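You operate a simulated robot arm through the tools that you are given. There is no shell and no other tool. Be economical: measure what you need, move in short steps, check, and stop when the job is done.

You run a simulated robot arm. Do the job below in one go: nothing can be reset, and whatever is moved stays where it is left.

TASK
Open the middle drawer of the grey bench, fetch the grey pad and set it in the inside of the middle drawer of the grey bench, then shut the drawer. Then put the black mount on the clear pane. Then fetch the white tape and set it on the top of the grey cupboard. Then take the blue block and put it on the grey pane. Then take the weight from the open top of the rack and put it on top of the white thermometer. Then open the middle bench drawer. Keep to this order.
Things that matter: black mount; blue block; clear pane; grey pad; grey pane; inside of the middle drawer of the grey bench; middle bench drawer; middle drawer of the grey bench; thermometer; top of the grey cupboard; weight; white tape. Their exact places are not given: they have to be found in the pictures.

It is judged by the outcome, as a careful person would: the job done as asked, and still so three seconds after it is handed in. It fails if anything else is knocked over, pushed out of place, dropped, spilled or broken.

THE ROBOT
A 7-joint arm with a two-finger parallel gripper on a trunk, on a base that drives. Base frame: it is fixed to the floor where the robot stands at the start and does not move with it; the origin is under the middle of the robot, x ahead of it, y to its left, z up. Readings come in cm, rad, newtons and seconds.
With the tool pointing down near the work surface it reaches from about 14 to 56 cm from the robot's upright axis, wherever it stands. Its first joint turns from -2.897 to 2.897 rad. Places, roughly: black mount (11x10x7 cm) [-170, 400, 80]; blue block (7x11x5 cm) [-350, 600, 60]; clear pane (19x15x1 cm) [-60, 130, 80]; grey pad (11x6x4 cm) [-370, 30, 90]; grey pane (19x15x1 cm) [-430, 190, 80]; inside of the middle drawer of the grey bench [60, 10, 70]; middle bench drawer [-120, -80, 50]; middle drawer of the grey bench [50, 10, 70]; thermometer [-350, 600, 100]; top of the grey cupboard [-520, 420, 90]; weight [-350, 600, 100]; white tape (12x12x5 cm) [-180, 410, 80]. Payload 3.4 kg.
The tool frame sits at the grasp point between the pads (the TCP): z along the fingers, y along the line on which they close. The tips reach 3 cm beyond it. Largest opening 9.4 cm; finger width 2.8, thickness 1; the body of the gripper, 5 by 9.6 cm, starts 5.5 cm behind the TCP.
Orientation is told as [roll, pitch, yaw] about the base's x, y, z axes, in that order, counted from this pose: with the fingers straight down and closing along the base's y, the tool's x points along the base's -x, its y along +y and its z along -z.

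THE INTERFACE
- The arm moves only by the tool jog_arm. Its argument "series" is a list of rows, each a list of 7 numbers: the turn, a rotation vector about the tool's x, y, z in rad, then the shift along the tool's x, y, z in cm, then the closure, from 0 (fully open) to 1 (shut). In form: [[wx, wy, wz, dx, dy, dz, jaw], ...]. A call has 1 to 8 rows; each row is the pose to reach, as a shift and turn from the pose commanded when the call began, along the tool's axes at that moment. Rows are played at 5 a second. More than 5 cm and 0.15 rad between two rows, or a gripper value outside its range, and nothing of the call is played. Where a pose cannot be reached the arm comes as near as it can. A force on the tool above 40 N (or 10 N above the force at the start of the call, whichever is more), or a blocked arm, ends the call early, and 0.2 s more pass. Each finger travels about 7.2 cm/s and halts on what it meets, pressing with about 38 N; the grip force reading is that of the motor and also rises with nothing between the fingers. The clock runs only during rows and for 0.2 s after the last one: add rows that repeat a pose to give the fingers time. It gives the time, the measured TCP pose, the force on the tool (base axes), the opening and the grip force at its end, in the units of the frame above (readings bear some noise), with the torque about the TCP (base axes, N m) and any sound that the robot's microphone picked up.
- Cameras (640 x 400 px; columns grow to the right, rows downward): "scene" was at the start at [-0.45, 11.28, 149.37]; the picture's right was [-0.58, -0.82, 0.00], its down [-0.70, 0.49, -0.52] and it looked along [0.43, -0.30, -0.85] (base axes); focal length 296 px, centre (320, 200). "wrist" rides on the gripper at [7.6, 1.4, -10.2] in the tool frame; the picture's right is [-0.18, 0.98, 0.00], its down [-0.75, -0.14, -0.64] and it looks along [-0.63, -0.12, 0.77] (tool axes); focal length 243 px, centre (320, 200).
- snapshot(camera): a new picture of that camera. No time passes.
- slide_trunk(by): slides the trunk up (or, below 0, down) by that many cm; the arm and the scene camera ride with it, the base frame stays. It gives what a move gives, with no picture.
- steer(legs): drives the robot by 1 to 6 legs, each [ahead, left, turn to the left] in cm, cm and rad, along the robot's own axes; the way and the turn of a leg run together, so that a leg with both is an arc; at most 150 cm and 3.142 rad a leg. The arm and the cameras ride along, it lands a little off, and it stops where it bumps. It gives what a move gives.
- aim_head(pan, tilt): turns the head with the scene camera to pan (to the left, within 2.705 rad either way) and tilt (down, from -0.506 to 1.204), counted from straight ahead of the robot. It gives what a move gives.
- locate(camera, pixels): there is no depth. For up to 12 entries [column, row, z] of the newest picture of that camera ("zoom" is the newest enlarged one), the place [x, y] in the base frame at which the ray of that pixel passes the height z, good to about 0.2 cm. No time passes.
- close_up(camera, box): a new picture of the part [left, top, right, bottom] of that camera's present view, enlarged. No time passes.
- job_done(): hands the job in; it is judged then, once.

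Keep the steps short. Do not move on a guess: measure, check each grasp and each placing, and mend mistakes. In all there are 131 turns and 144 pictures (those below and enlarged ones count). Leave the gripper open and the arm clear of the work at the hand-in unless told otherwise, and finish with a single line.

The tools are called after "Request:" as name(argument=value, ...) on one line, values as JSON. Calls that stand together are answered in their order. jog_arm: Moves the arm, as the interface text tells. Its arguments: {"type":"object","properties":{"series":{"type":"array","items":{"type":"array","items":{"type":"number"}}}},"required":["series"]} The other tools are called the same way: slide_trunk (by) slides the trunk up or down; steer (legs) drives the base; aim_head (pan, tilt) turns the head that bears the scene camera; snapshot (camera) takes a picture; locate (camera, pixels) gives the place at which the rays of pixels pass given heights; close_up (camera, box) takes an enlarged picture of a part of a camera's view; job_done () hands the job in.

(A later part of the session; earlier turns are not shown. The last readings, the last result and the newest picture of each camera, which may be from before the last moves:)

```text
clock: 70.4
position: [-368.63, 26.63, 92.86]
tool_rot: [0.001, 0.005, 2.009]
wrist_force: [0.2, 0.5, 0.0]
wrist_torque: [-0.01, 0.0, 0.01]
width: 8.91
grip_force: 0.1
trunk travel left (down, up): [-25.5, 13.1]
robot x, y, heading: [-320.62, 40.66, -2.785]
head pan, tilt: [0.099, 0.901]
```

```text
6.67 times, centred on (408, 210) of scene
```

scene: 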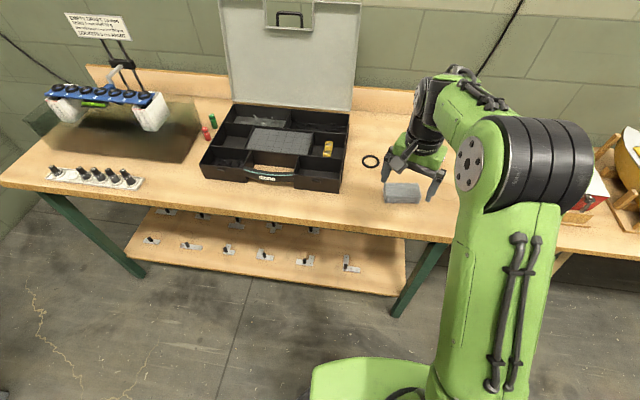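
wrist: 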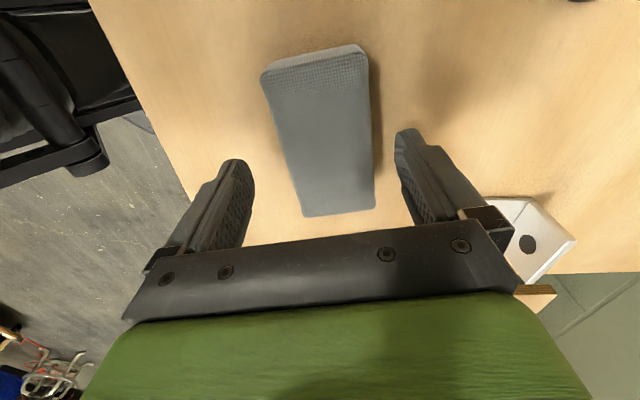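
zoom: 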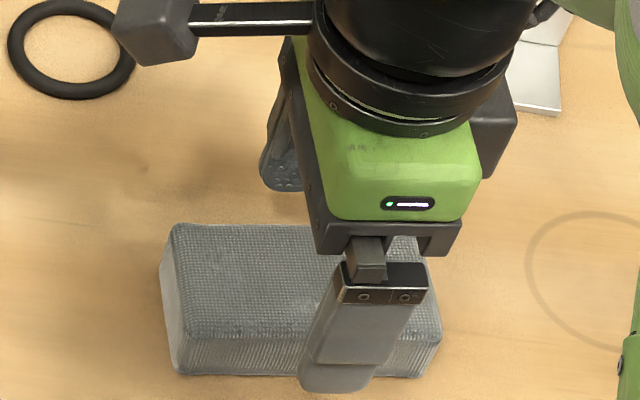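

Request:
locate(camera="wrist", pixels=[[267, 92, 89.6], [370, 72, 89.6], [374, 207, 89.6], [305, 216, 89.6]])

Request:
locate(camera="zoom", pixels=[[190, 338, 89.6], [440, 338, 89.6], [180, 226, 89.6], [340, 388, 89.9]])

```text
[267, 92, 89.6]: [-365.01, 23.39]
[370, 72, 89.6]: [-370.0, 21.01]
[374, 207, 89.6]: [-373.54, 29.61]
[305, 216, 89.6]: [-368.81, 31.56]
```

```text
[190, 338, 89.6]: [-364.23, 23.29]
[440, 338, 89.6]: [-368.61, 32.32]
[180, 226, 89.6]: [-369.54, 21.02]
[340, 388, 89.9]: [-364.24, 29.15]
```

Request:
jog_arm(series=[[0, 0, 0, 0, 0.5, 2, 0.05], [0, 0, 0, 0, 0.5, 3.6, 0.05], [0, 0, 0, 0, 0.5, 3.6, 0.4], [0, 0, 0, 0, 0.5, 3.6, 0.7], [0, 0, 0, 0, 0.5, 3.6, 0.7]])

Request:
jog_arm(series=[[0, 0, 0, 0, 0, 0, 0.8], [0, 0, 0, 0, 0, -2, 0.8], [0, 0, 0, 0, 0, -6, 0.8], [0, 0, 0, 0, 0, -10, 0.8], [0, 0, 0, 0, 0, -14, 0.8], [0, 0, 0, 0, 0, -14, 0.8]])

Request:
snapshot(camera="wrist")

Request:
snapshot(camera="scene")

```text
clock: 71.6
position: [-369.37, 26.36, 89.15]
tool_rot: [0.0, 0.005, 2.008]
wrist_force: [-0.8, -0.3, 0.1]
wrist_torque: [-0.03, 0.03, -0.04]
width: 6.32
grip_force: 37.9
trunk travel left (down, up): [-25.5, 13.1]
robot x, y, heading: [-320.58, 40.67, -2.788]
head pan, tilt: [0.099, 0.901]
```

```text
clock: 73.0
position: [-369.37, 26.45, 103.35]
tool_rot: [-0.002, 0.006, 2.009]
wrist_force: [0.7, 0.1, -0.7]
wrist_torque: [0.0, -0.05, 0.06]
width: 6.34
grip_force: 38.3
trunk travel left (down, up): [-25.5, 13.1]
robot x, y, heading: [-320.76, 40.57, -2.788]
head pan, tilt: [0.099, 0.901]
```

```text
107 pictures are left
```

wrist: 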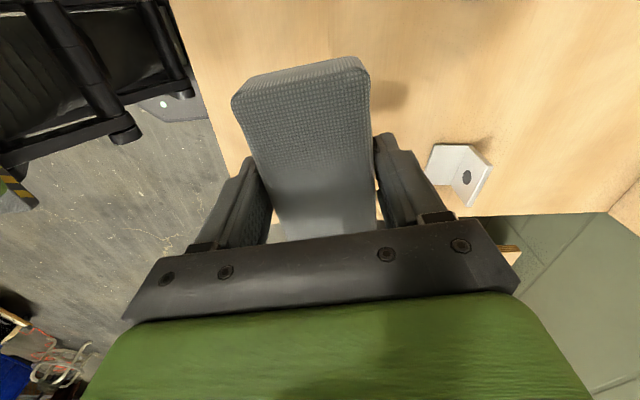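

```text
106 pictures are left
```

scene: 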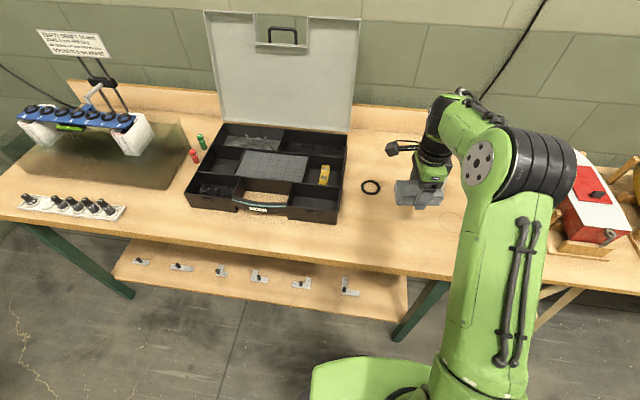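

The pad is held (6.3 cm, 38 N) and clear. I drive back to the grey bench.

Request:
steer(legs=[[-60, 0, 0], [0, 0, 3.12], [69.8, -48.7, 0], [69.8, -48.7, 0]])

Request:
aim_head(pan=0, tilt=0.6)

Request:
snapshot(camera="scene")

```text
clock: 92.0
position: [-50.75, 29.75, 103.34]
tool_rot: [-0.001, 0.005, -1.158]
wrist_force: [0.0, -0.3, -0.2]
wrist_torque: [0.01, 0.01, -0.02]
width: 6.34
grip_force: 38.1
trunk travel left (down, up): [-25.5, 13.1]
robot x, y, heading: [-99.99, 17.27, 0.328]
head pan, tilt: [0.099, 0.901]
```

```text
clock: 92.8
position: [-50.78, 29.73, 103.36]
tool_rot: [0.001, 0.007, -1.159]
wrist_force: [-0.9, -0.5, -1.1]
wrist_torque: [-0.01, -0.02, 0.02]
width: 6.34
grip_force: 38.4
trunk travel left (down, up): [-25.5, 13.1]
robot x, y, heading: [-99.83, 16.78, 0.333]
head pan, tilt: [0.0, 0.6]
```

```text
105 pictures are left
```

scene: 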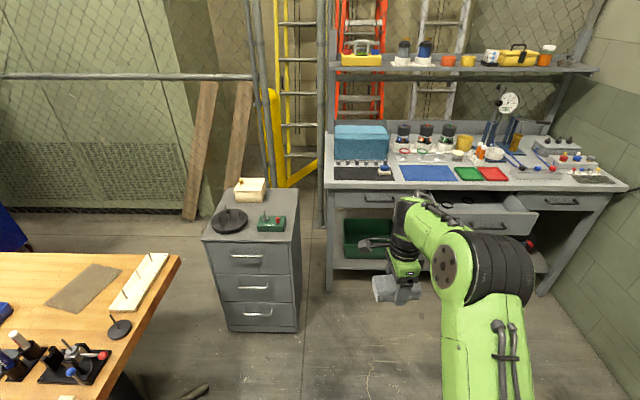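

Request:
steer(legs=[[44.5, -66.3, 0]])

Request:
aim_head(pan=0, tilt=0.85)

Request:
snapshot(camera="scene")

Request:
close_up(camera="scene", box=[270, 150, 430, 250])

```text
clock: 97.1
position: [13.63, -20.61, 103.35]
tool_rot: [0.001, 0.004, -1.173]
wrist_force: [0.6, -0.1, -0.7]
wrist_torque: [0.04, -0.01, 0.02]
width: 6.33
grip_force: 37.6
trunk travel left (down, up): [-25.5, 13.1]
robot x, y, heading: [-35.59, -32.77, 0.313]
head pan, tilt: [0.0, 0.6]
```

```text
clock: 97.9
position: [13.56, -20.64, 103.39]
tool_rot: [0.001, 0.005, -1.173]
wrist_force: [0.2, 0.7, -0.4]
wrist_torque: [0.04, -0.03, -0.02]
width: 6.36
grip_force: 38.5
trunk travel left (down, up): [-25.5, 13.1]
robot x, y, heading: [-35.48, -32.8, 0.313]
head pan, tilt: [0.0, 0.85]
```

```text
104 pictures are left
```

scene: 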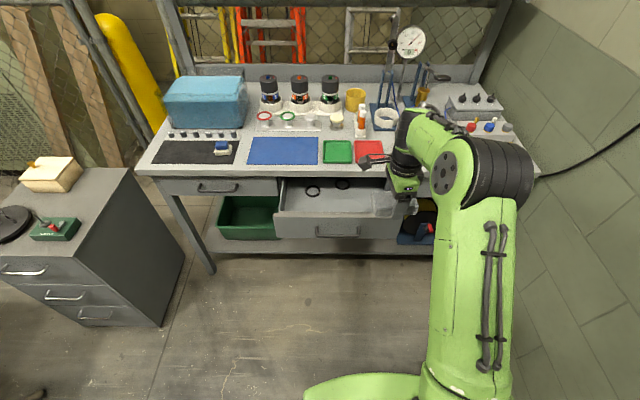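

```text
4.00 times, centred on (350, 200) of scene
```

zoom: 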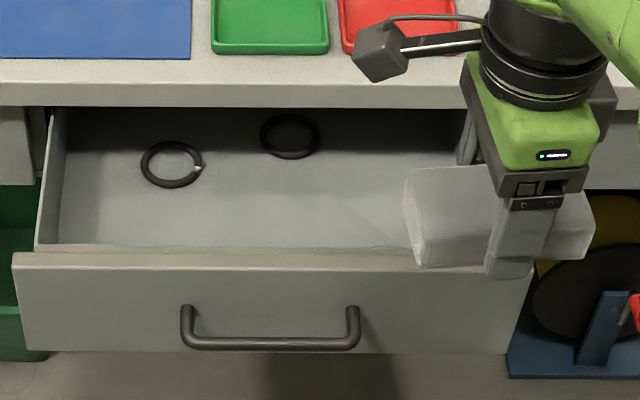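

Request:
locate(camera="zoom", pixels=[[190, 341, 77], [355, 345, 77], [15, 262, 80], [528, 268, 80], [15, 262, 78], [528, 268, 78], [250, 245, 74], [250, 245, 76], [25, 345, 74], [25, 345, 72], [170, 188, 75], [290, 155, 75]])

```text
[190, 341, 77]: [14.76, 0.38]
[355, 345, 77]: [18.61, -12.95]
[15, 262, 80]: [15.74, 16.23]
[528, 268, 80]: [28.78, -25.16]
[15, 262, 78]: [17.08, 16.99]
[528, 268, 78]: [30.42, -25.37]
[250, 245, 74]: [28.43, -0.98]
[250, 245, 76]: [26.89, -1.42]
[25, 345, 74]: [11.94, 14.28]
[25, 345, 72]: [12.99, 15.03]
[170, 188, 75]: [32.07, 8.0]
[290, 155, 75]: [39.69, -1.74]
```

Drawer geometry: face from z≈72 to 82.5, handle line n≈13.7, bench edge n≈36.4. I aim to set the pad at about (29.6,-4.5), clear of both rings.

Request:
steer(legs=[[20.2, 10.4, 0.02]])

Request:
snapshot(camera="wrist")

Request:
snapshot(camera="scene")

```text
clock: 99.6
position: [29.06, -2.78, 103.32]
tool_rot: [-0.001, 0.005, -1.147]
wrist_force: [0.6, 0.2, -1.0]
wrist_torque: [-0.01, 0.0, 0.0]
width: 6.34
grip_force: 37.7
trunk travel left (down, up): [-25.5, 13.1]
robot x, y, heading: [-19.66, -16.69, 0.343]
head pan, tilt: [0.0, 0.85]
```

```text
102 pictures are left
```

wrist: 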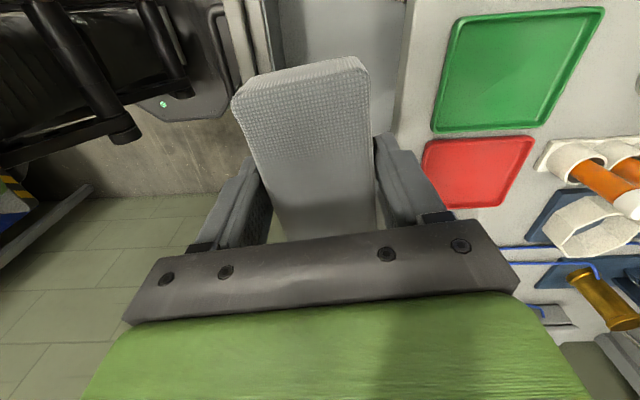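

```text
101 pictures are left
```

scene: 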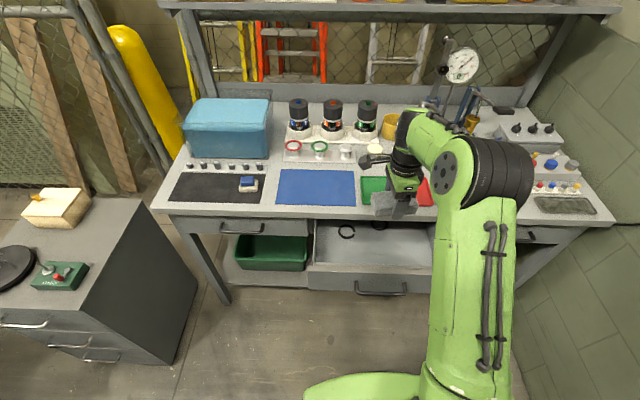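

Request:
locate(camera="wrist", pixels=[[405, 40, 86], [398, 110, 86], [218, 12, 77], [238, 75, 77], [262, 30, 82.5], [284, 30, 82.5]])

Request:
close_up(camera="scene", box=[290, 190, 450, 290])

```text
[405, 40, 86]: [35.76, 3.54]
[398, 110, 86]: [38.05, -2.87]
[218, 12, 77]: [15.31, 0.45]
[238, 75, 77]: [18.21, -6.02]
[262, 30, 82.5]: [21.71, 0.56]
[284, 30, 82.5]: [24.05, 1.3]
```

```text
4.00 times, centred on (370, 240) of scene
```

zoom: 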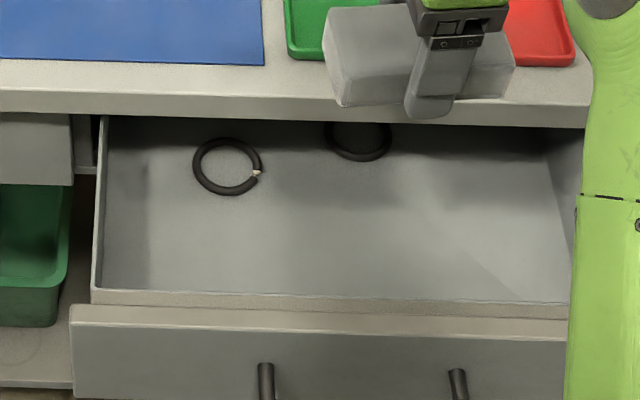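

The bench edge is at n≈35 and the drawer front's inner side at n≈22, so I shift 2.2 cm deeper, square up, and lower.

Request:
jog_arm(series=[[0, 0, 0.09, -0.2, 2.2, 0, 0.8], [0, 0, 0.09, -0.2, 2.2, 3, 0.8], [0, 0, 0.09, -0.2, 2.2, 3, 0.8]])

Request:
slide_trunk(by=-13)

Request:
snapshot(camera="wrist")

Request:
close_up(camera="scene", box=[290, 190, 450, 290])

```text
clock: 100.4
position: [31.22, -2.2, 100.27]
tool_rot: [0.001, 0.007, -1.239]
wrist_force: [-0.2, -0.1, -0.5]
wrist_torque: [-0.02, 0.0, -0.03]
width: 6.32
grip_force: 37.6
trunk travel left (down, up): [-25.5, 13.1]
robot x, y, heading: [-20.0, -16.58, 0.339]
head pan, tilt: [0.0, 0.85]
```

```text
clock: 102.0
position: [31.1, -2.32, 87.36]
tool_rot: [0.0, 0.006, -1.237]
wrist_force: [-0.5, 0.6, 0.1]
wrist_torque: [0.02, -0.03, 0.01]
width: 6.35
grip_force: 38.2
trunk travel left (down, up): [-12.5, 26.1]
robot x, y, heading: [-19.57, -16.56, 0.341]
head pan, tilt: [0.0, 0.85]
```

```text
99 pictures are left
```

wrist: 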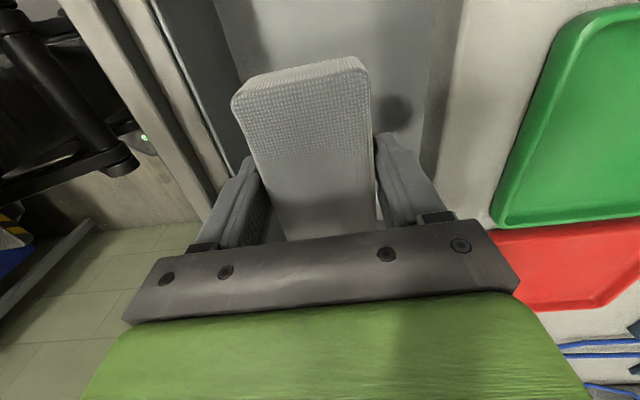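

```text
4.00 times, centred on (370, 240) of scene
```

zoom: 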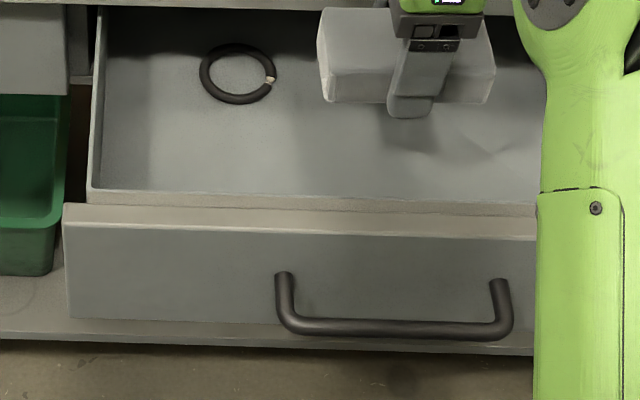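

Well placed between drawer front and bench edge. I lower further, then step down until contact.

Request:
slide_trunk(by=-7)

Request:
jog_arm(series=[[0, 0, 0, 0, 0, 0.6, 0.8], [0, 0, 0, 0, 0, 1.2, 0.8], [0, 0, 0, 0, 0, 1.8, 0.8], [0, 0, 0, 0, 0, 2.4, 0.8], [0, 0, 0, 0, 0, 3.0, 0.8]])

Request:
close_up(camera="scene", box=[290, 170, 450, 270])

```text
clock: 103.1
position: [31.21, -2.33, 80.36]
tool_rot: [0.001, 0.004, -1.237]
wrist_force: [0.0, 0.2, -0.6]
wrist_torque: [0.01, -0.01, 0.03]
width: 6.33
grip_force: 37.8
trunk travel left (down, up): [-5.5, 33.1]
robot x, y, heading: [-19.6, -16.26, 0.337]
head pan, tilt: [0.0, 0.85]
```

```text
clock: 104.3
position: [31.26, -2.19, 77.28]
tool_rot: [-0.001, 0.006, -1.237]
wrist_force: [0.0, -0.2, -0.7]
wrist_torque: [-0.01, -0.04, -0.04]
width: 6.34
grip_force: 38.2
trunk travel left (down, up): [-5.5, 33.1]
robot x, y, heading: [-19.49, -16.15, 0.339]
head pan, tilt: [0.0, 0.85]
```

```text
4.00 times, centred on (370, 220) of scene
```

zoom: 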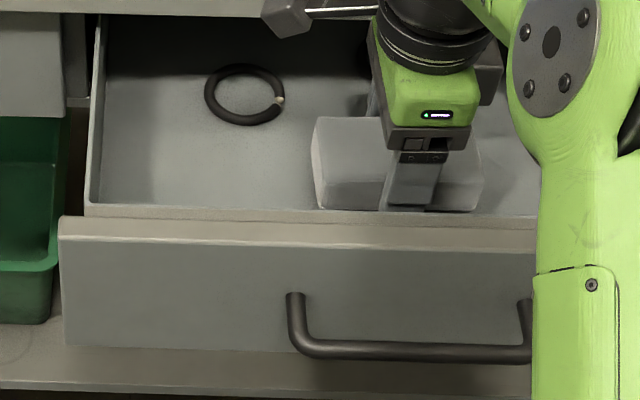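

Request:
jog_arm(series=[[0, 0, 0, 0, 0, 0.4, 0.8], [0, 0, 0, 0, 0, 0.8, 0.8], [0, 0, 0, 0, 0, 1.2, 0.8], [0, 0, 0, 0, 0, 1.6, 0.8]])

Request:
snapshot(camera="wrist")

```text
clock: 105.3
position: [31.24, -2.24, 75.72]
tool_rot: [0.001, 0.005, -1.236]
wrist_force: [0.2, -0.1, -0.6]
wrist_torque: [-0.01, -0.02, -0.02]
width: 6.33
grip_force: 37.9
trunk travel left (down, up): [-5.5, 33.1]
robot x, y, heading: [-19.36, -16.57, 0.343]
head pan, tilt: [0.0, 0.85]
```

```text
96 pictures are left
```

wrist: 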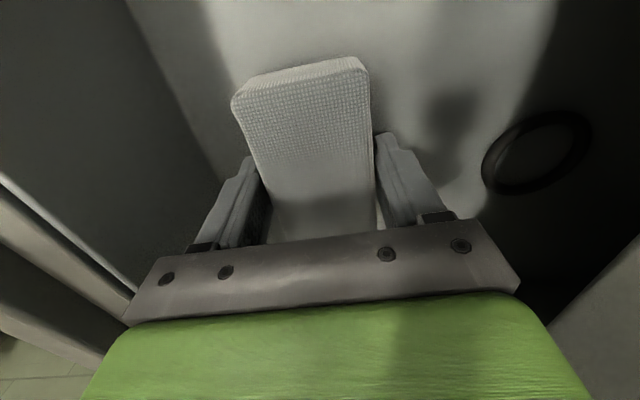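

Request:
jog_arm(series=[[0, 0, 0, 0, 0, 0.4, 0.8], [0, 0, 0, 0, 0, 0.8, 0.8], [0, 0, 0, 0, 0, 1.2, 0.8], [0, 0, 0, 0, 0, 1.6, 0.8], [0, 0, 0, 0, 0, 2.0, 0.8]])

Request:
close_up(camera="scene", box=[290, 170, 450, 270])

```text
clock: 106.4
position: [31.52, -1.97, 74.73]
tool_rot: [0.017, 0.003, -1.238]
wrist_force: [1.0, 0.0, 19.5]
wrist_torque: [-0.1, 0.49, 0.05]
width: 6.32
grip_force: 38.6
trunk travel left (down, up): [-5.5, 33.1]
robot x, y, heading: [-19.69, -16.42, 0.343]
head pan, tilt: [0.0, 0.85]
stopped in row 5: the force on the tool passed its limit at 44 N (the readings are from after the stop); the commanded pose is now the measured one
```

```text
4.00 times, centred on (370, 220) of scene
```

zoom: 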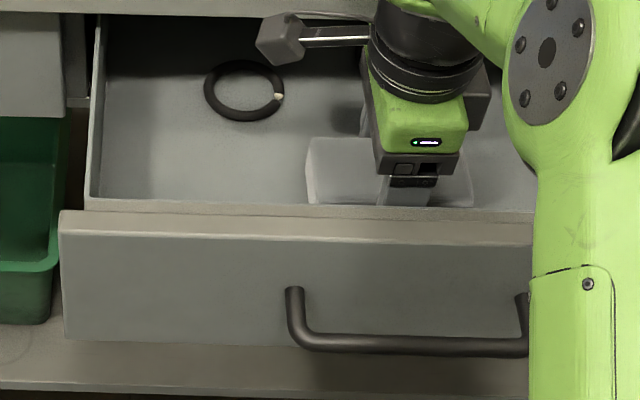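

Contact with the drawer floor at TCP 74.7. I open a little and lift straight out.

Request:
jog_arm(series=[[0, 0, 0, 0, 0, -0.2, 0.4], [0, 0, 0, 0, 0, -0.2, 0.2], [0, 0, 0, 0, 0, -0.2, 0.2], [0, 0, 0, 0, 0, -2, 0.2], [0, 0, 0, 0, 0, -5, 0.2], [0, 0, 0, 0, 0, -9, 0.2], [0, 0, 0, 0, 0, -13, 0.2], [0, 0, 0, 0, 0, -17, 0.2]])

Request:
slide_trunk(by=12)

Request:
steer(legs=[[-20, 0, 0]])

Request:
snapshot(camera="scene")

Request:
close_up(camera="scene", box=[270, 150, 430, 250])

```text
clock: 108.2
position: [31.07, -2.29, 91.65]
tool_rot: [0.01, 0.004, -1.24]
wrist_force: [-0.3, 0.3, -0.3]
wrist_torque: [0.0, -0.01, -0.02]
width: 7.52
grip_force: 0.1
trunk travel left (down, up): [-5.5, 33.1]
robot x, y, heading: [-19.71, -16.52, 0.343]
head pan, tilt: [0.0, 0.85]
```

```text
clock: 109.7
position: [31.06, -2.32, 103.59]
tool_rot: [0.011, 0.003, -1.24]
wrist_force: [0.3, 0.3, -0.2]
wrist_torque: [-0.01, -0.02, 0.02]
width: 7.52
grip_force: 0.1
trunk travel left (down, up): [-17.5, 21.1]
robot x, y, heading: [-19.75, -16.83, 0.339]
head pan, tilt: [0.0, 0.85]
```

```text
clock: 111.3
position: [12.21, -9.01, 103.73]
tool_rot: [0.012, 0.003, -1.24]
wrist_force: [0.0, 0.3, 0.2]
wrist_torque: [0.04, -0.01, 0.04]
width: 7.52
grip_force: 0.1
trunk travel left (down, up): [-17.5, 21.1]
robot x, y, heading: [-39.04, -23.44, 0.339]
head pan, tilt: [0.0, 0.85]
```

```text
94 pictures are left
```

scene: 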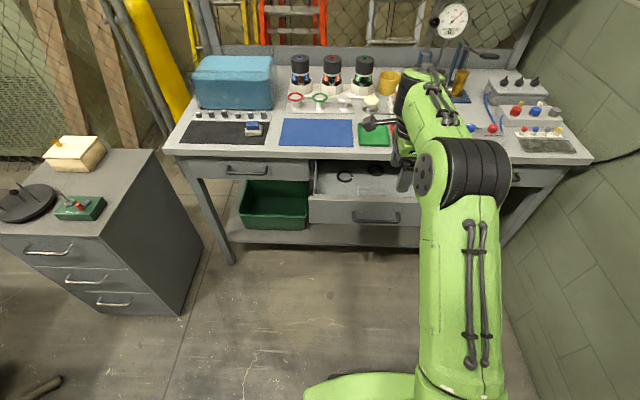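

```text
4.00 times, centred on (350, 200) of scene
```

zoom: 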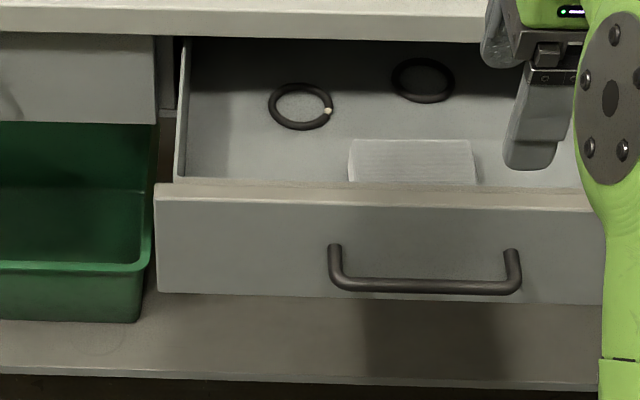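

The pad lies in the drawer. Next I turn the hand back, shut the fingers, and push the handle bar to close the drawer.

Request:
locate(camera="zoom", pixels=[[342, 284, 77], [512, 286, 77]])

Request:
jog_arm(series=[[0, 0, -0.145, 0, 0, 0, 0.6], [0, 0, -0.29, 0, 0, 0, 1], [0, 0, -0.435, 0, 0, 0, 1], [0, 0, -0.58, 0, 0, 0, 1], [0, 0, -0.725, 0, 0, 0, 1], [0, 0, -0.87, 0, 0, 0, 1], [0, 0, -1.015, 0, 0, 0, 1], [0, 0, -1.16, 0, 0, 0, 1]])

Request:
jog_arm(series=[[0, 0, -0.14, 3.5, 0, 0, 1], [0, 0, -0.28, 7, 0, 0, 1], [0, 0, -0.41, 10, 0, 0, 1], [0, 0, -0.41, 10, 0, 0, 1]])

```text
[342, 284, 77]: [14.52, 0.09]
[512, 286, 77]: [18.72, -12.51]
```

```text
clock: 113.1
position: [12.27, -8.91, 103.65]
tool_rot: [0.008, -0.008, -0.076]
wrist_force: [-0.1, 0.3, 0.6]
wrist_torque: [-0.03, 0.01, 0.02]
width: 0.0
grip_force: 33.2
trunk travel left (down, up): [-17.5, 21.1]
robot x, y, heading: [-38.82, -22.79, 0.341]
head pan, tilt: [0.0, 0.85]
```

```text
clock: 114.1
position: [2.18, -8.23, 103.75]
tool_rot: [0.005, -0.011, 0.333]
wrist_force: [0.7, -0.7, -0.2]
wrist_torque: [-0.01, 0.01, -0.01]
width: 0.0
grip_force: 33.2
trunk travel left (down, up): [-17.5, 21.1]
robot x, y, heading: [-38.41, -23.4, 0.336]
head pan, tilt: [0.0, 0.85]
```

Request:
jog_arm(series=[[0, 0, 0, 0, -2.8, 4, 1], [0, 0, 0, 0, -2.8, 8, 1], [0, 0, 0, 0, -2.8, 10, 1], [0, 0, 0, 0, -2.8, 10, 1]])

Request:
slide_trunk(by=-16.5)

Request:
close_up(camera="scene", box=[270, 150, 470, 275])

```text
clock: 115.1
position: [3.08, -10.55, 93.74]
tool_rot: [0.005, -0.01, 0.331]
wrist_force: [-0.3, 0.2, 0.6]
wrist_torque: [-0.02, -0.01, 0.03]
width: 0.0
grip_force: 33.7
trunk travel left (down, up): [-17.5, 21.1]
robot x, y, heading: [-39.03, -23.61, 0.34]
head pan, tilt: [0.0, 0.85]
```

```text
clock: 117.0
position: [3.1, -10.58, 77.13]
tool_rot: [0.007, -0.009, 0.333]
wrist_force: [0.2, 0.5, -0.1]
wrist_torque: [0.0, 0.03, 0.01]
width: 0.0
grip_force: 33.3
trunk travel left (down, up): [-1.0, 37.6]
robot x, y, heading: [-38.75, -22.81, 0.344]
head pan, tilt: [0.0, 0.85]
```

```text
3.20 times, centred on (370, 212) of scene
```

zoom: 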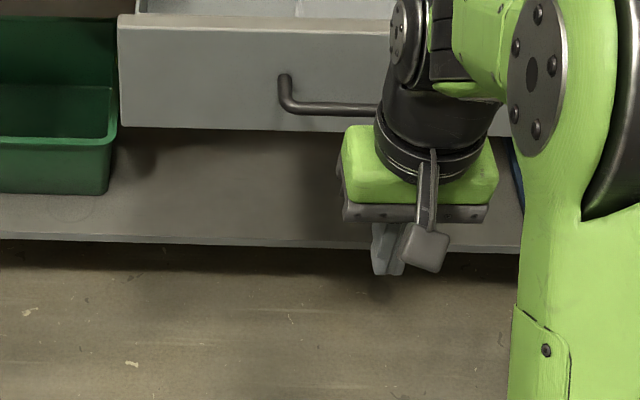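

Request:
steer(legs=[[26, -0.2, 0]])

Request:
close_up(camera="scene", box=[270, 150, 470, 275])

```text
clock: 118.8
position: [27.51, -2.2, 77.22]
tool_rot: [0.006, -0.01, 0.33]
wrist_force: [0.0, 0.4, 0.3]
wrist_torque: [0.01, 0.01, 0.01]
width: 0.02
grip_force: 33.4
trunk travel left (down, up): [-1.0, 37.6]
robot x, y, heading: [-14.34, -14.97, 0.338]
head pan, tilt: [0.0, 0.85]
```

```text
3.20 times, centred on (370, 212) of scene
```

zoom: 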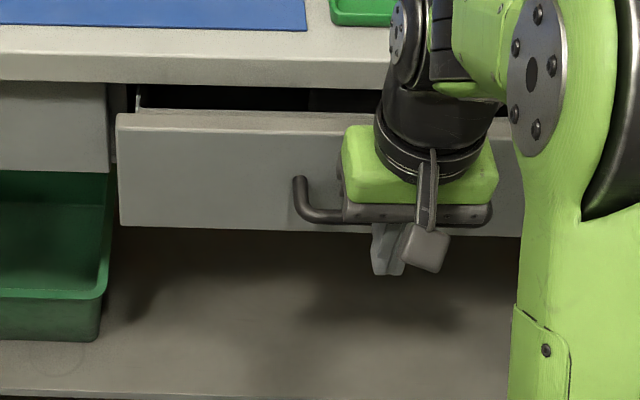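

Closing works. I push the last ~6 cm with the arm, watching force.

Request:
jog_arm(series=[[0, 0, 0, -1, 0, 0, 1], [0, 0, 0, -2, 0, 0, 1], [0, 0, 0, -3, 0, 0, 1], [0, 0, 0, -4, 0, 0, 1], [0, 0, 0, -5, 0, 0, 1], [0, 0, 0, -6, 0, 0, 1], [0, 0, 0, -6.6, 0, 0, 1], [0, 0, 0, -7.2, 0, 0, 1]])

Request:
close_up(camera="scene", box=[270, 150, 470, 275])

```text
clock: 120.4
position: [32.69, -0.39, 77.42]
tool_rot: [0.005, 0.003, 0.329]
wrist_force: [-21.3, -4.8, 10.7]
wrist_torque: [0.44, -2.36, -0.26]
width: 0.0
grip_force: 33.3
trunk travel left (down, up): [-1.0, 37.6]
robot x, y, heading: [-14.61, -14.76, 0.346]
head pan, tilt: [0.0, 0.85]
stopped in row 7: the force on the tool passed its limit at 46 N (the readings are from after the stop); the commanded pose is now the measured one
```

```text
3.20 times, centred on (370, 212) of scene
```

zoom: 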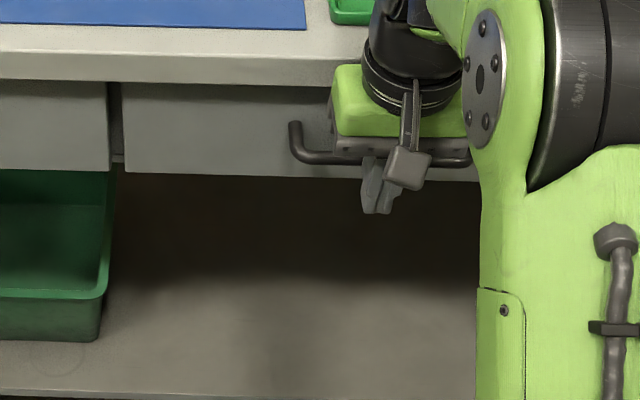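

Request:
jog_arm(series=[[0, 0, 0, 4, 0, 0, 1], [0, 0, 0, 8, 0, 0, 0.5], [0, 0, 0, 10, 0, 0, 0], [0, 0, 0, 10, 0, 0, 0]])

Request:
steer(legs=[[-25, 0, 0]])

Request:
close_up(camera="scene", box=[200, 120, 440, 270])

```text
clock: 121.4
position: [23.53, -3.29, 76.89]
tool_rot: [0.004, 0.006, 0.328]
wrist_force: [-0.2, -0.6, -0.7]
wrist_torque: [-0.01, -0.02, 0.0]
width: 9.41
grip_force: 0.0
trunk travel left (down, up): [-1.0, 37.6]
robot x, y, heading: [-14.47, -14.88, 0.342]
head pan, tilt: [0.0, 0.85]
```

```text
clock: 123.2
position: [0.02, -11.42, 76.89]
tool_rot: [0.006, 0.005, 0.335]
wrist_force: [0.1, -0.9, 0.1]
wrist_torque: [0.0, -0.03, -0.01]
width: 9.41
grip_force: 0.1
trunk travel left (down, up): [-1.0, 37.6]
robot x, y, heading: [-37.39, -23.13, 0.348]
head pan, tilt: [0.0, 0.85]
```

```text
2.67 times, centred on (320, 195) of scene
```

zoom: 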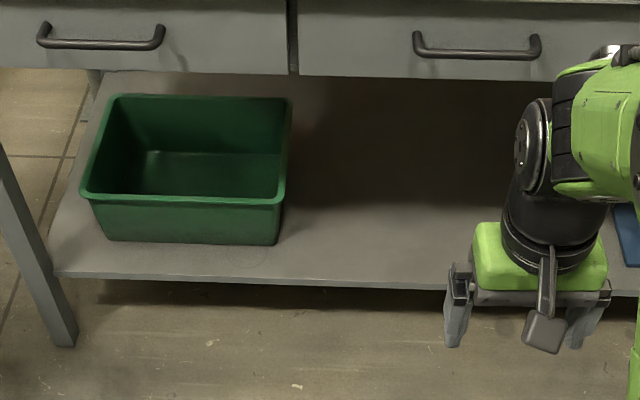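

The drawer is shut, flush with its neighbour. Now I raise the trunk and drive toward the black mount around [-170,400].

Request:
slide_trunk(by=22)

Request:
steer(legs=[[-50, 55, 0], [0, 0, 1.45], [50, 60, 0]])

Request:
aim_head(pan=0, tilt=0.45)

Request:
snapshot(camera="scene")

```text
clock: 125.5
position: [0.09, -11.39, 98.84]
tool_rot: [0.004, 0.006, 0.334]
wrist_force: [-0.1, 0.1, 0.6]
wrist_torque: [0.02, 0.0, -0.01]
width: 9.41
grip_force: 0.1
trunk travel left (down, up): [-23.0, 15.6]
robot x, y, heading: [-37.65, -23.38, 0.346]
head pan, tilt: [0.0, 0.85]
```

```text
clock: 137.0
position: [-181.6, 85.83, 98.82]
tool_rot: [0.004, 0.005, 1.795]
wrist_force: [-0.4, 0.0, -0.4]
wrist_torque: [0.01, -0.02, 0.02]
width: 9.39
grip_force: 0.1
trunk travel left (down, up): [-23.0, 15.6]
robot x, y, heading: [-173.64, 47.3, 1.807]
head pan, tilt: [0.0, 0.85]
```

```text
clock: 137.9
position: [-181.68, 85.88, 98.88]
tool_rot: [0.006, 0.005, 1.795]
wrist_force: [0.5, 0.5, 0.2]
wrist_torque: [0.02, 0.04, -0.03]
width: 9.39
grip_force: 0.0
trunk travel left (down, up): [-23.0, 15.6]
robot x, y, heading: [-174.23, 46.88, 1.811]
head pan, tilt: [0.0, 0.45]
```

```text
88 pictures are left
```

scene: 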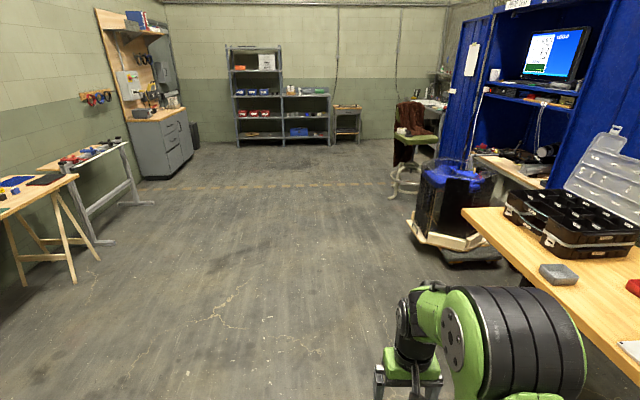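

Request:
close_up(camera="scene", box=[310, 70, 470, 170])

Request:
close_up(camera="scene", box=[400, 60, 592, 180])

```text
4.00 times, centred on (390, 120) of scene
```

zoom: 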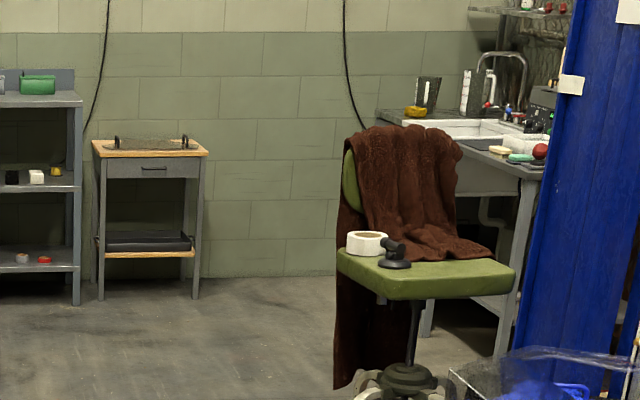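

```text
3.33 times, centred on (496, 120) of scene
```

zoom: 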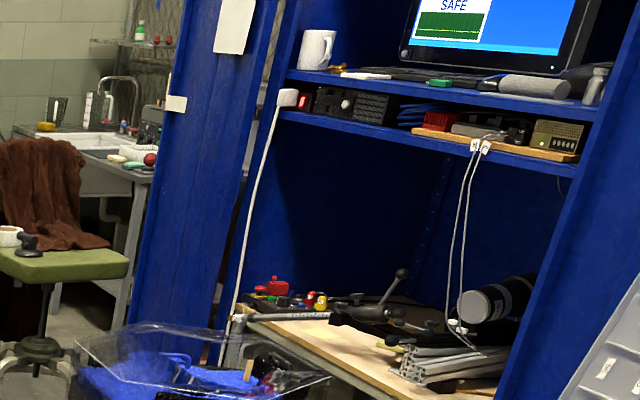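

The black mount and white tape both stand on the green chair seat. I check the bin near the path and approach.

Request:
locate(camera="scene", pixels=[[410, 232, 0], [420, 185, 60], [405, 137, 78], [398, 195, 0], [462, 212, 80]])

Request:
steer(legs=[[0, 0, -0.24], [140, 15, 0], [90, 0, 0]])

Request:
aim_head(pan=0, tilt=0.75)

Request:
snapshot(camera="scene")

```text
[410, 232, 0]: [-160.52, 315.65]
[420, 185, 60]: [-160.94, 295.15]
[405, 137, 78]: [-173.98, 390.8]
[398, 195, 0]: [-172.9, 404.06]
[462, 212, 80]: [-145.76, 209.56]
```

```text
clock: 150.0
position: [-195.19, 315.6, 98.77]
tool_rot: [0.005, 0.004, 1.601]
wrist_force: [-0.2, 0.1, -0.7]
wrist_torque: [-0.05, 0.01, -0.03]
width: 9.4
grip_force: 0.1
trunk travel left (down, up): [-23.0, 15.6]
robot x, y, heading: [-195.48, 275.51, 1.61]
head pan, tilt: [0.0, 0.45]
```

```text
clock: 150.8
position: [-195.27, 315.71, 98.93]
tool_rot: [0.004, 0.005, 1.602]
wrist_force: [0.0, -0.6, -1.0]
wrist_torque: [-0.03, 0.02, -0.03]
width: 9.34
grip_force: 0.0
trunk travel left (down, up): [-23.0, 15.6]
robot x, y, heading: [-195.52, 276.26, 1.609]
head pan, tilt: [0.0, 0.75]
```

```text
85 pictures are left
```

scene: 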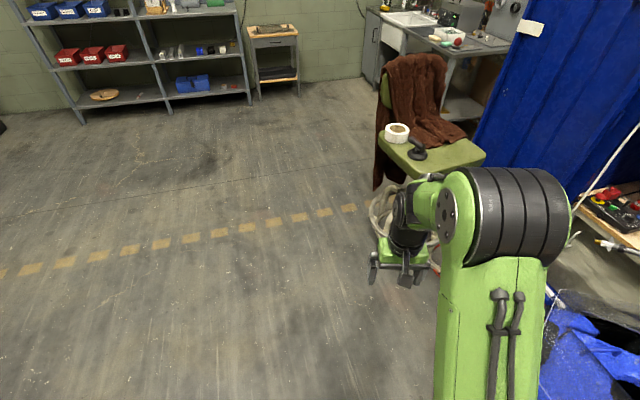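

Request:
close_up(camera="scene", box=[360, 105, 488, 185])

Request:
locate(camera="scene", pixels=[[418, 157, 78], [397, 138, 78], [418, 157, 70], [397, 138, 70], [440, 172, 75], [486, 155, 75], [378, 148, 75]])

```text
5.00 times, centred on (424, 145) of scene
```

zoom: 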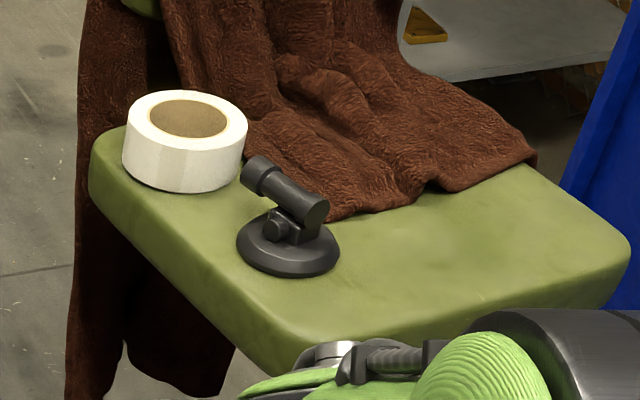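

```text
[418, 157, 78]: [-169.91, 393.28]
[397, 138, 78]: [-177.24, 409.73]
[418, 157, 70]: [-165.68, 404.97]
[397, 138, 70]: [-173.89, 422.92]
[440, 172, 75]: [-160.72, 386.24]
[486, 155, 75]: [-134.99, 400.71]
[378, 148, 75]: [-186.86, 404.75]
```

I go further along the same line (bin edge at x≈-161 on the right), then look down.

Request:
steer(legs=[[62, -2, 0]])

Request:
aim_head(pan=-0.4, tilt=0.95)

Request:
snapshot(camera="scene")

Request:
snapshot(camera="wrist")

```text
clock: 154.2
position: [-195.26, 375.17, 98.76]
tool_rot: [0.006, 0.005, 1.595]
wrist_force: [0.3, 0.0, -0.3]
wrist_torque: [0.0, -0.02, 0.01]
width: 9.38
grip_force: 0.2
trunk travel left (down, up): [-23.0, 15.6]
robot x, y, heading: [-195.73, 335.24, 1.609]
head pan, tilt: [0.0, 0.75]
```

```text
clock: 155.1
position: [-195.35, 375.04, 98.76]
tool_rot: [0.006, 0.005, 1.596]
wrist_force: [-0.4, 0.1, -0.9]
wrist_torque: [0.01, 0.02, 0.01]
width: 9.42
grip_force: 0.0
trunk travel left (down, up): [-23.0, 15.6]
robot x, y, heading: [-195.66, 335.36, 1.609]
head pan, tilt: [-0.4, 0.949]
```

```text
83 pictures are left
```

scene: 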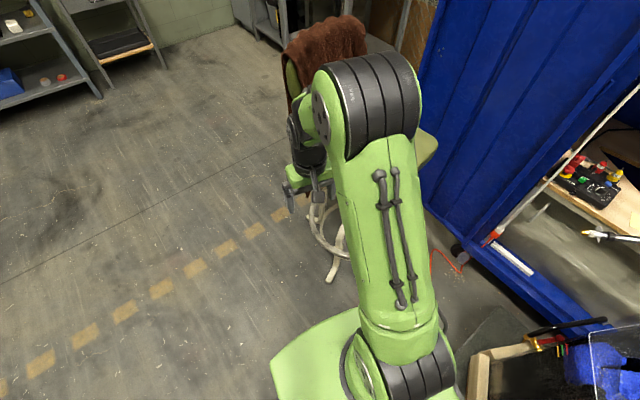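

```text
82 pictures are left
```

wrist: 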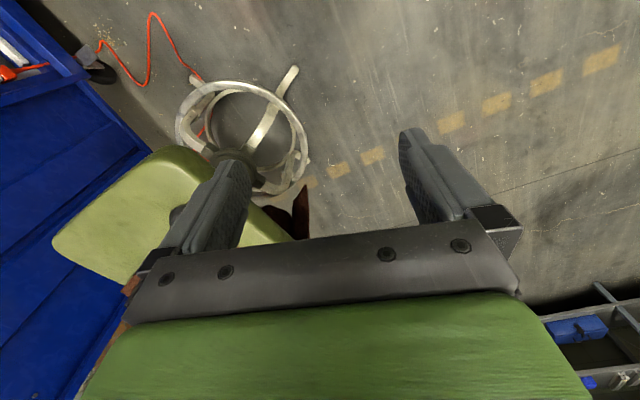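

Request:
locate(camera="scene", pixels=[[330, 282, 2], [358, 310, 20], [358, 310, 30], [272, 360, 20], [318, 255, 25], [312, 228, 25], [485, 355, 40], [480, 330, 30]])

Request:
locate(camera="wrist", pixels=[[295, 68, 2], [300, 130, 25], [55, 240, 76], [160, 148, 76], [310, 200, 70]])

```text
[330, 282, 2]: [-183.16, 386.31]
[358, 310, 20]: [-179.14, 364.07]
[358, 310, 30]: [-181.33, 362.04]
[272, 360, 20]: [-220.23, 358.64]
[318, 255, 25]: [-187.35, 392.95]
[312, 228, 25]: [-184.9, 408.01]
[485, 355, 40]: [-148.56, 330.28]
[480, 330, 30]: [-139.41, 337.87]
```

```text
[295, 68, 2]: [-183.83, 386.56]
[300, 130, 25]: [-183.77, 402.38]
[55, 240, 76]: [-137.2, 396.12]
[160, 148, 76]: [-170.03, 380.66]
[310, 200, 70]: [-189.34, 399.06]
```

Chair foot at (-183.5,386.4); the base front is at y≈363, so there's room. I shift the hand right to see the mount.

Request:
jog_arm(series=[[0, 0, 0, 1, -4.5, 0, 0], [0, 0, 0, 2, -9, 0, 0], [0, 0, 0, 3, -13.5, 0, 0], [0, 0, 0, 4, -18, 0, 0], [0, 0, 0, 4, -20, 0, 0]])

Request:
snapshot(camera="wrist")

Request:
aim_head(pan=-0.2, tilt=0.85)

Request:
snapshot(camera="scene")

```text
clock: 156.2
position: [-175.32, 371.72, 99.02]
tool_rot: [0.006, 0.006, 1.595]
wrist_force: [0.0, 0.0, 0.9]
wrist_torque: [0.0, -0.01, 0.02]
width: 9.4
grip_force: 0.1
trunk travel left (down, up): [-23.0, 15.6]
robot x, y, heading: [-196.04, 335.52, 1.609]
head pan, tilt: [-0.4, 0.949]
```

```text
81 pictures are left
```

wrist: 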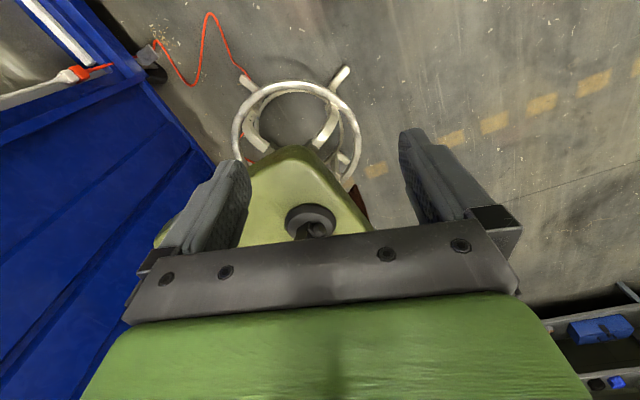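

```text
clock: 157.0
position: [-175.37, 371.65, 98.85]
tool_rot: [0.005, 0.006, 1.596]
wrist_force: [-0.5, 0.2, -0.6]
wrist_torque: [-0.02, -0.01, -0.04]
width: 9.39
grip_force: 0.2
trunk travel left (down, up): [-23.0, 15.6]
robot x, y, heading: [-195.38, 335.13, 1.605]
head pan, tilt: [-0.201, 0.85]
```

```text
80 pictures are left
```

scene: 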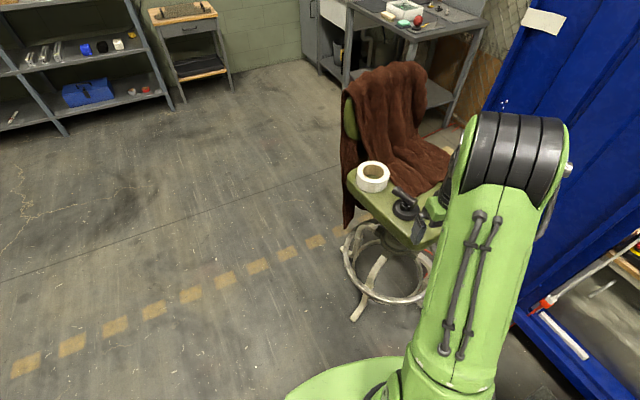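

Request:
close_up(camera="scene", box=[344, 150, 440, 250])

Request:
close_up(camera="wrist", box=[250, 180, 378, 260])

Request:
locate(camera="scene", pixels=[[405, 210, 78], [405, 210, 72], [373, 186, 78], [373, 186, 72]])

Request:
locate(camera="wrist", pixels=[[310, 221, 78], [310, 221, 72], [290, 150, 78], [290, 150, 72]])

```text
4.00 times, centred on (392, 200) of scene
```

zoom: 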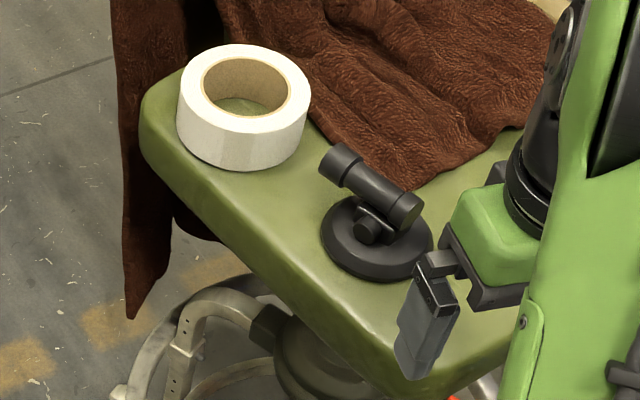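

```text
5.00 times, centred on (314, 220) of wrist
```

zoom: 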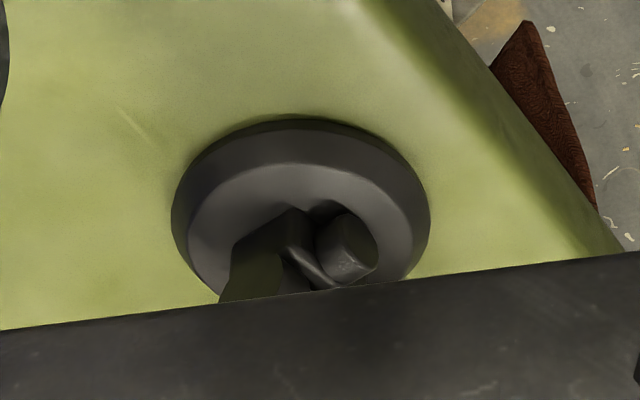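

```text
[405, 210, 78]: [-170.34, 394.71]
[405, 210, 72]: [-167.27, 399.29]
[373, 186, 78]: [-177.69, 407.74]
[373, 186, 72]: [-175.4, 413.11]
```

```text
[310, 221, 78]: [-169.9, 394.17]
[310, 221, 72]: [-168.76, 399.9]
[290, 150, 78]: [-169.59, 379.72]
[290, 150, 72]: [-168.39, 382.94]
```

Request:
locate(camera="scene", pixels=[[398, 193, 81], [413, 202, 81], [405.5, 197.5, 81], [405.5, 197.5, 80], [398, 193, 82]])

```text
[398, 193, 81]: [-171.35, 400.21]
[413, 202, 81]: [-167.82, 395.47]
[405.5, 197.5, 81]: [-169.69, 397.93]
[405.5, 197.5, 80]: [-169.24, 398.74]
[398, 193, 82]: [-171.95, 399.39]
```

Request:
locate(camera="wrist", pixels=[[347, 68, 2], [243, 78, 2], [240, 130, 25], [297, 83, 25], [150, 60, 2], [345, 160, 2]])

Request:
aim_head(pan=-0.9, tilt=1.0)

Request:
snapshot(camera="scene")

```text
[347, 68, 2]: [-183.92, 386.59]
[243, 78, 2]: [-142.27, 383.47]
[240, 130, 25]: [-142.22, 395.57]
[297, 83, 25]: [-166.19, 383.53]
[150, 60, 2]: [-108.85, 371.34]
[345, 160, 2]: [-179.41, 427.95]
```

```text
clock: 158.1
position: [-175.23, 371.74, 98.98]
tool_rot: [0.005, 0.007, 1.595]
wrist_force: [0.7, 0.7, -1.1]
wrist_torque: [0.0, 0.01, -0.03]
width: 9.41
grip_force: 0.1
trunk travel left (down, up): [-23.0, 15.6]
robot x, y, heading: [-195.77, 335.45, 1.607]
head pan, tilt: [-0.901, 1.0]
```

```text
77 pictures are left
```

scene: 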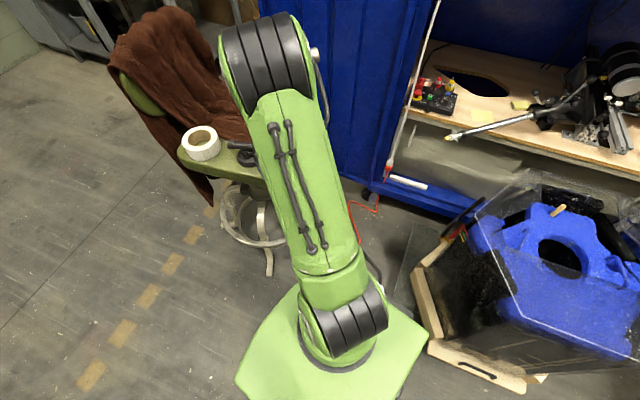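

Request:
locate(camera="scene", pixels=[[415, 270, 12], [430, 345, 12], [428, 338, 20], [262, 272, 2], [440, 240, 60], [470, 215, 60]])

Request:
steer(legs=[[13, 0, 0], [0, -4.5, 0], [0, 0, -0.42]])

Request:
snapshot(camera="wrist")

```text
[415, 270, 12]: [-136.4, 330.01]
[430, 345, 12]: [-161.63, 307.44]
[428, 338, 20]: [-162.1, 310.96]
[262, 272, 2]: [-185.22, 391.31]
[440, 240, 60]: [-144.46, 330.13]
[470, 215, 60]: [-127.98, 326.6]
```

```text
clock: 161.1
position: [-157.91, 373.72, 98.99]
tool_rot: [0.005, 0.004, 1.167]
wrist_force: [-0.3, 0.1, -0.4]
wrist_torque: [0.0, 0.01, -0.01]
width: 9.4
grip_force: 0.0
trunk travel left (down, up): [-23.0, 15.6]
robot x, y, heading: [-191.29, 349.01, 1.178]
head pan, tilt: [-0.901, 1.0]
```

```text
76 pictures are left
```

wrist: 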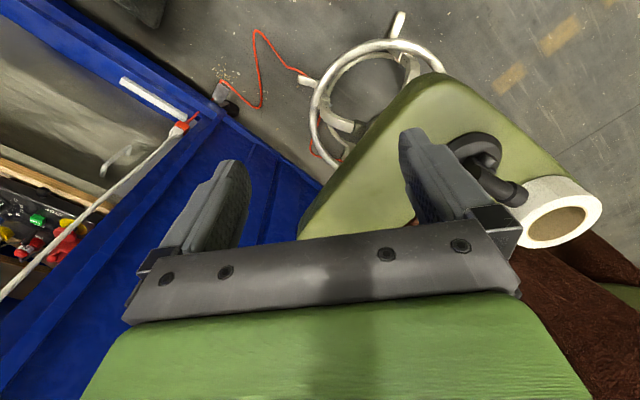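

I move the hand above the mount while turning the fingers across its barrel.

Request:
jog_arm(series=[[0, 0, -0.13, -2, 2.5, -1, 0], [0, 0, -0.26, -4, 5, -1, 0], [0, 0, -0.39, -6, 7.5, -1, 0], [0, 0, -0.52, -8, 10, -1, 0], [0, 0, -0.65, -10, 12.5, -1, 0], [0, 0, -0.78, -12, 15, -1, 0], [0, 0, -0.91, -14, 17.4, -1, 0], [0, 0, -1.05, -16.1, 19.6, -1, 0]])

Request:
snapshot(camera="wrist")

Request:
aim_head(pan=0.1, tilt=0.95)

Request:
snapshot(camera="scene")

```text
clock: 162.9
position: [-169.84, 396.28, 100.0]
tool_rot: [0.006, -0.001, 2.219]
wrist_force: [0.2, 0.2, 0.0]
wrist_torque: [0.0, -0.02, 0.0]
width: 9.41
grip_force: 0.2
trunk travel left (down, up): [-23.0, 15.6]
robot x, y, heading: [-191.55, 349.44, 1.177]
head pan, tilt: [-0.901, 1.0]
```

```text
75 pictures are left
```

wrist: 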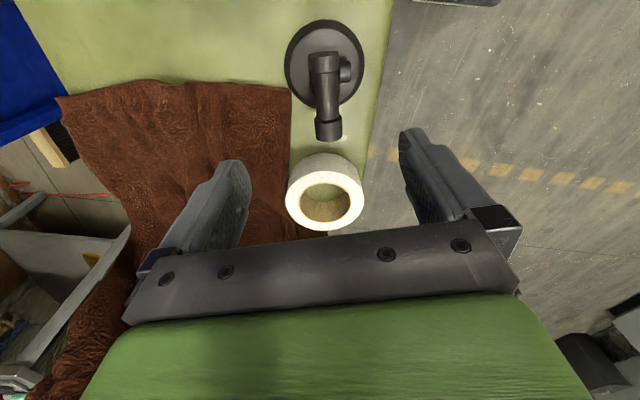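

```text
clock: 164.2
position: [-169.86, 396.04, 99.9]
tool_rot: [0.007, -0.002, 2.214]
wrist_force: [1.0, 0.4, -0.1]
wrist_torque: [-0.03, 0.02, 0.0]
width: 9.4
grip_force: 0.1
trunk travel left (down, up): [-23.0, 15.6]
robot x, y, heading: [-191.34, 349.14, 1.178]
head pan, tilt: [0.099, 0.949]
```

```text
74 pictures are left
```

scene: 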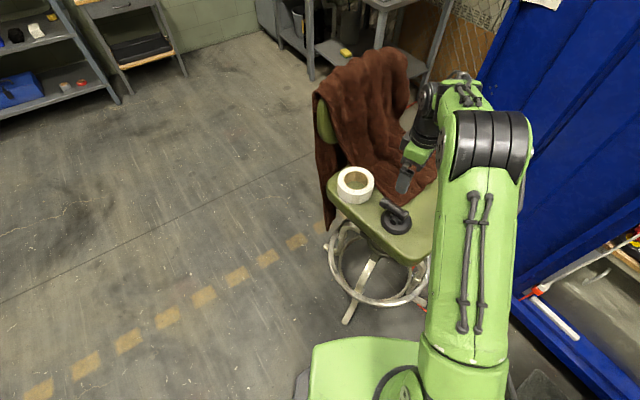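

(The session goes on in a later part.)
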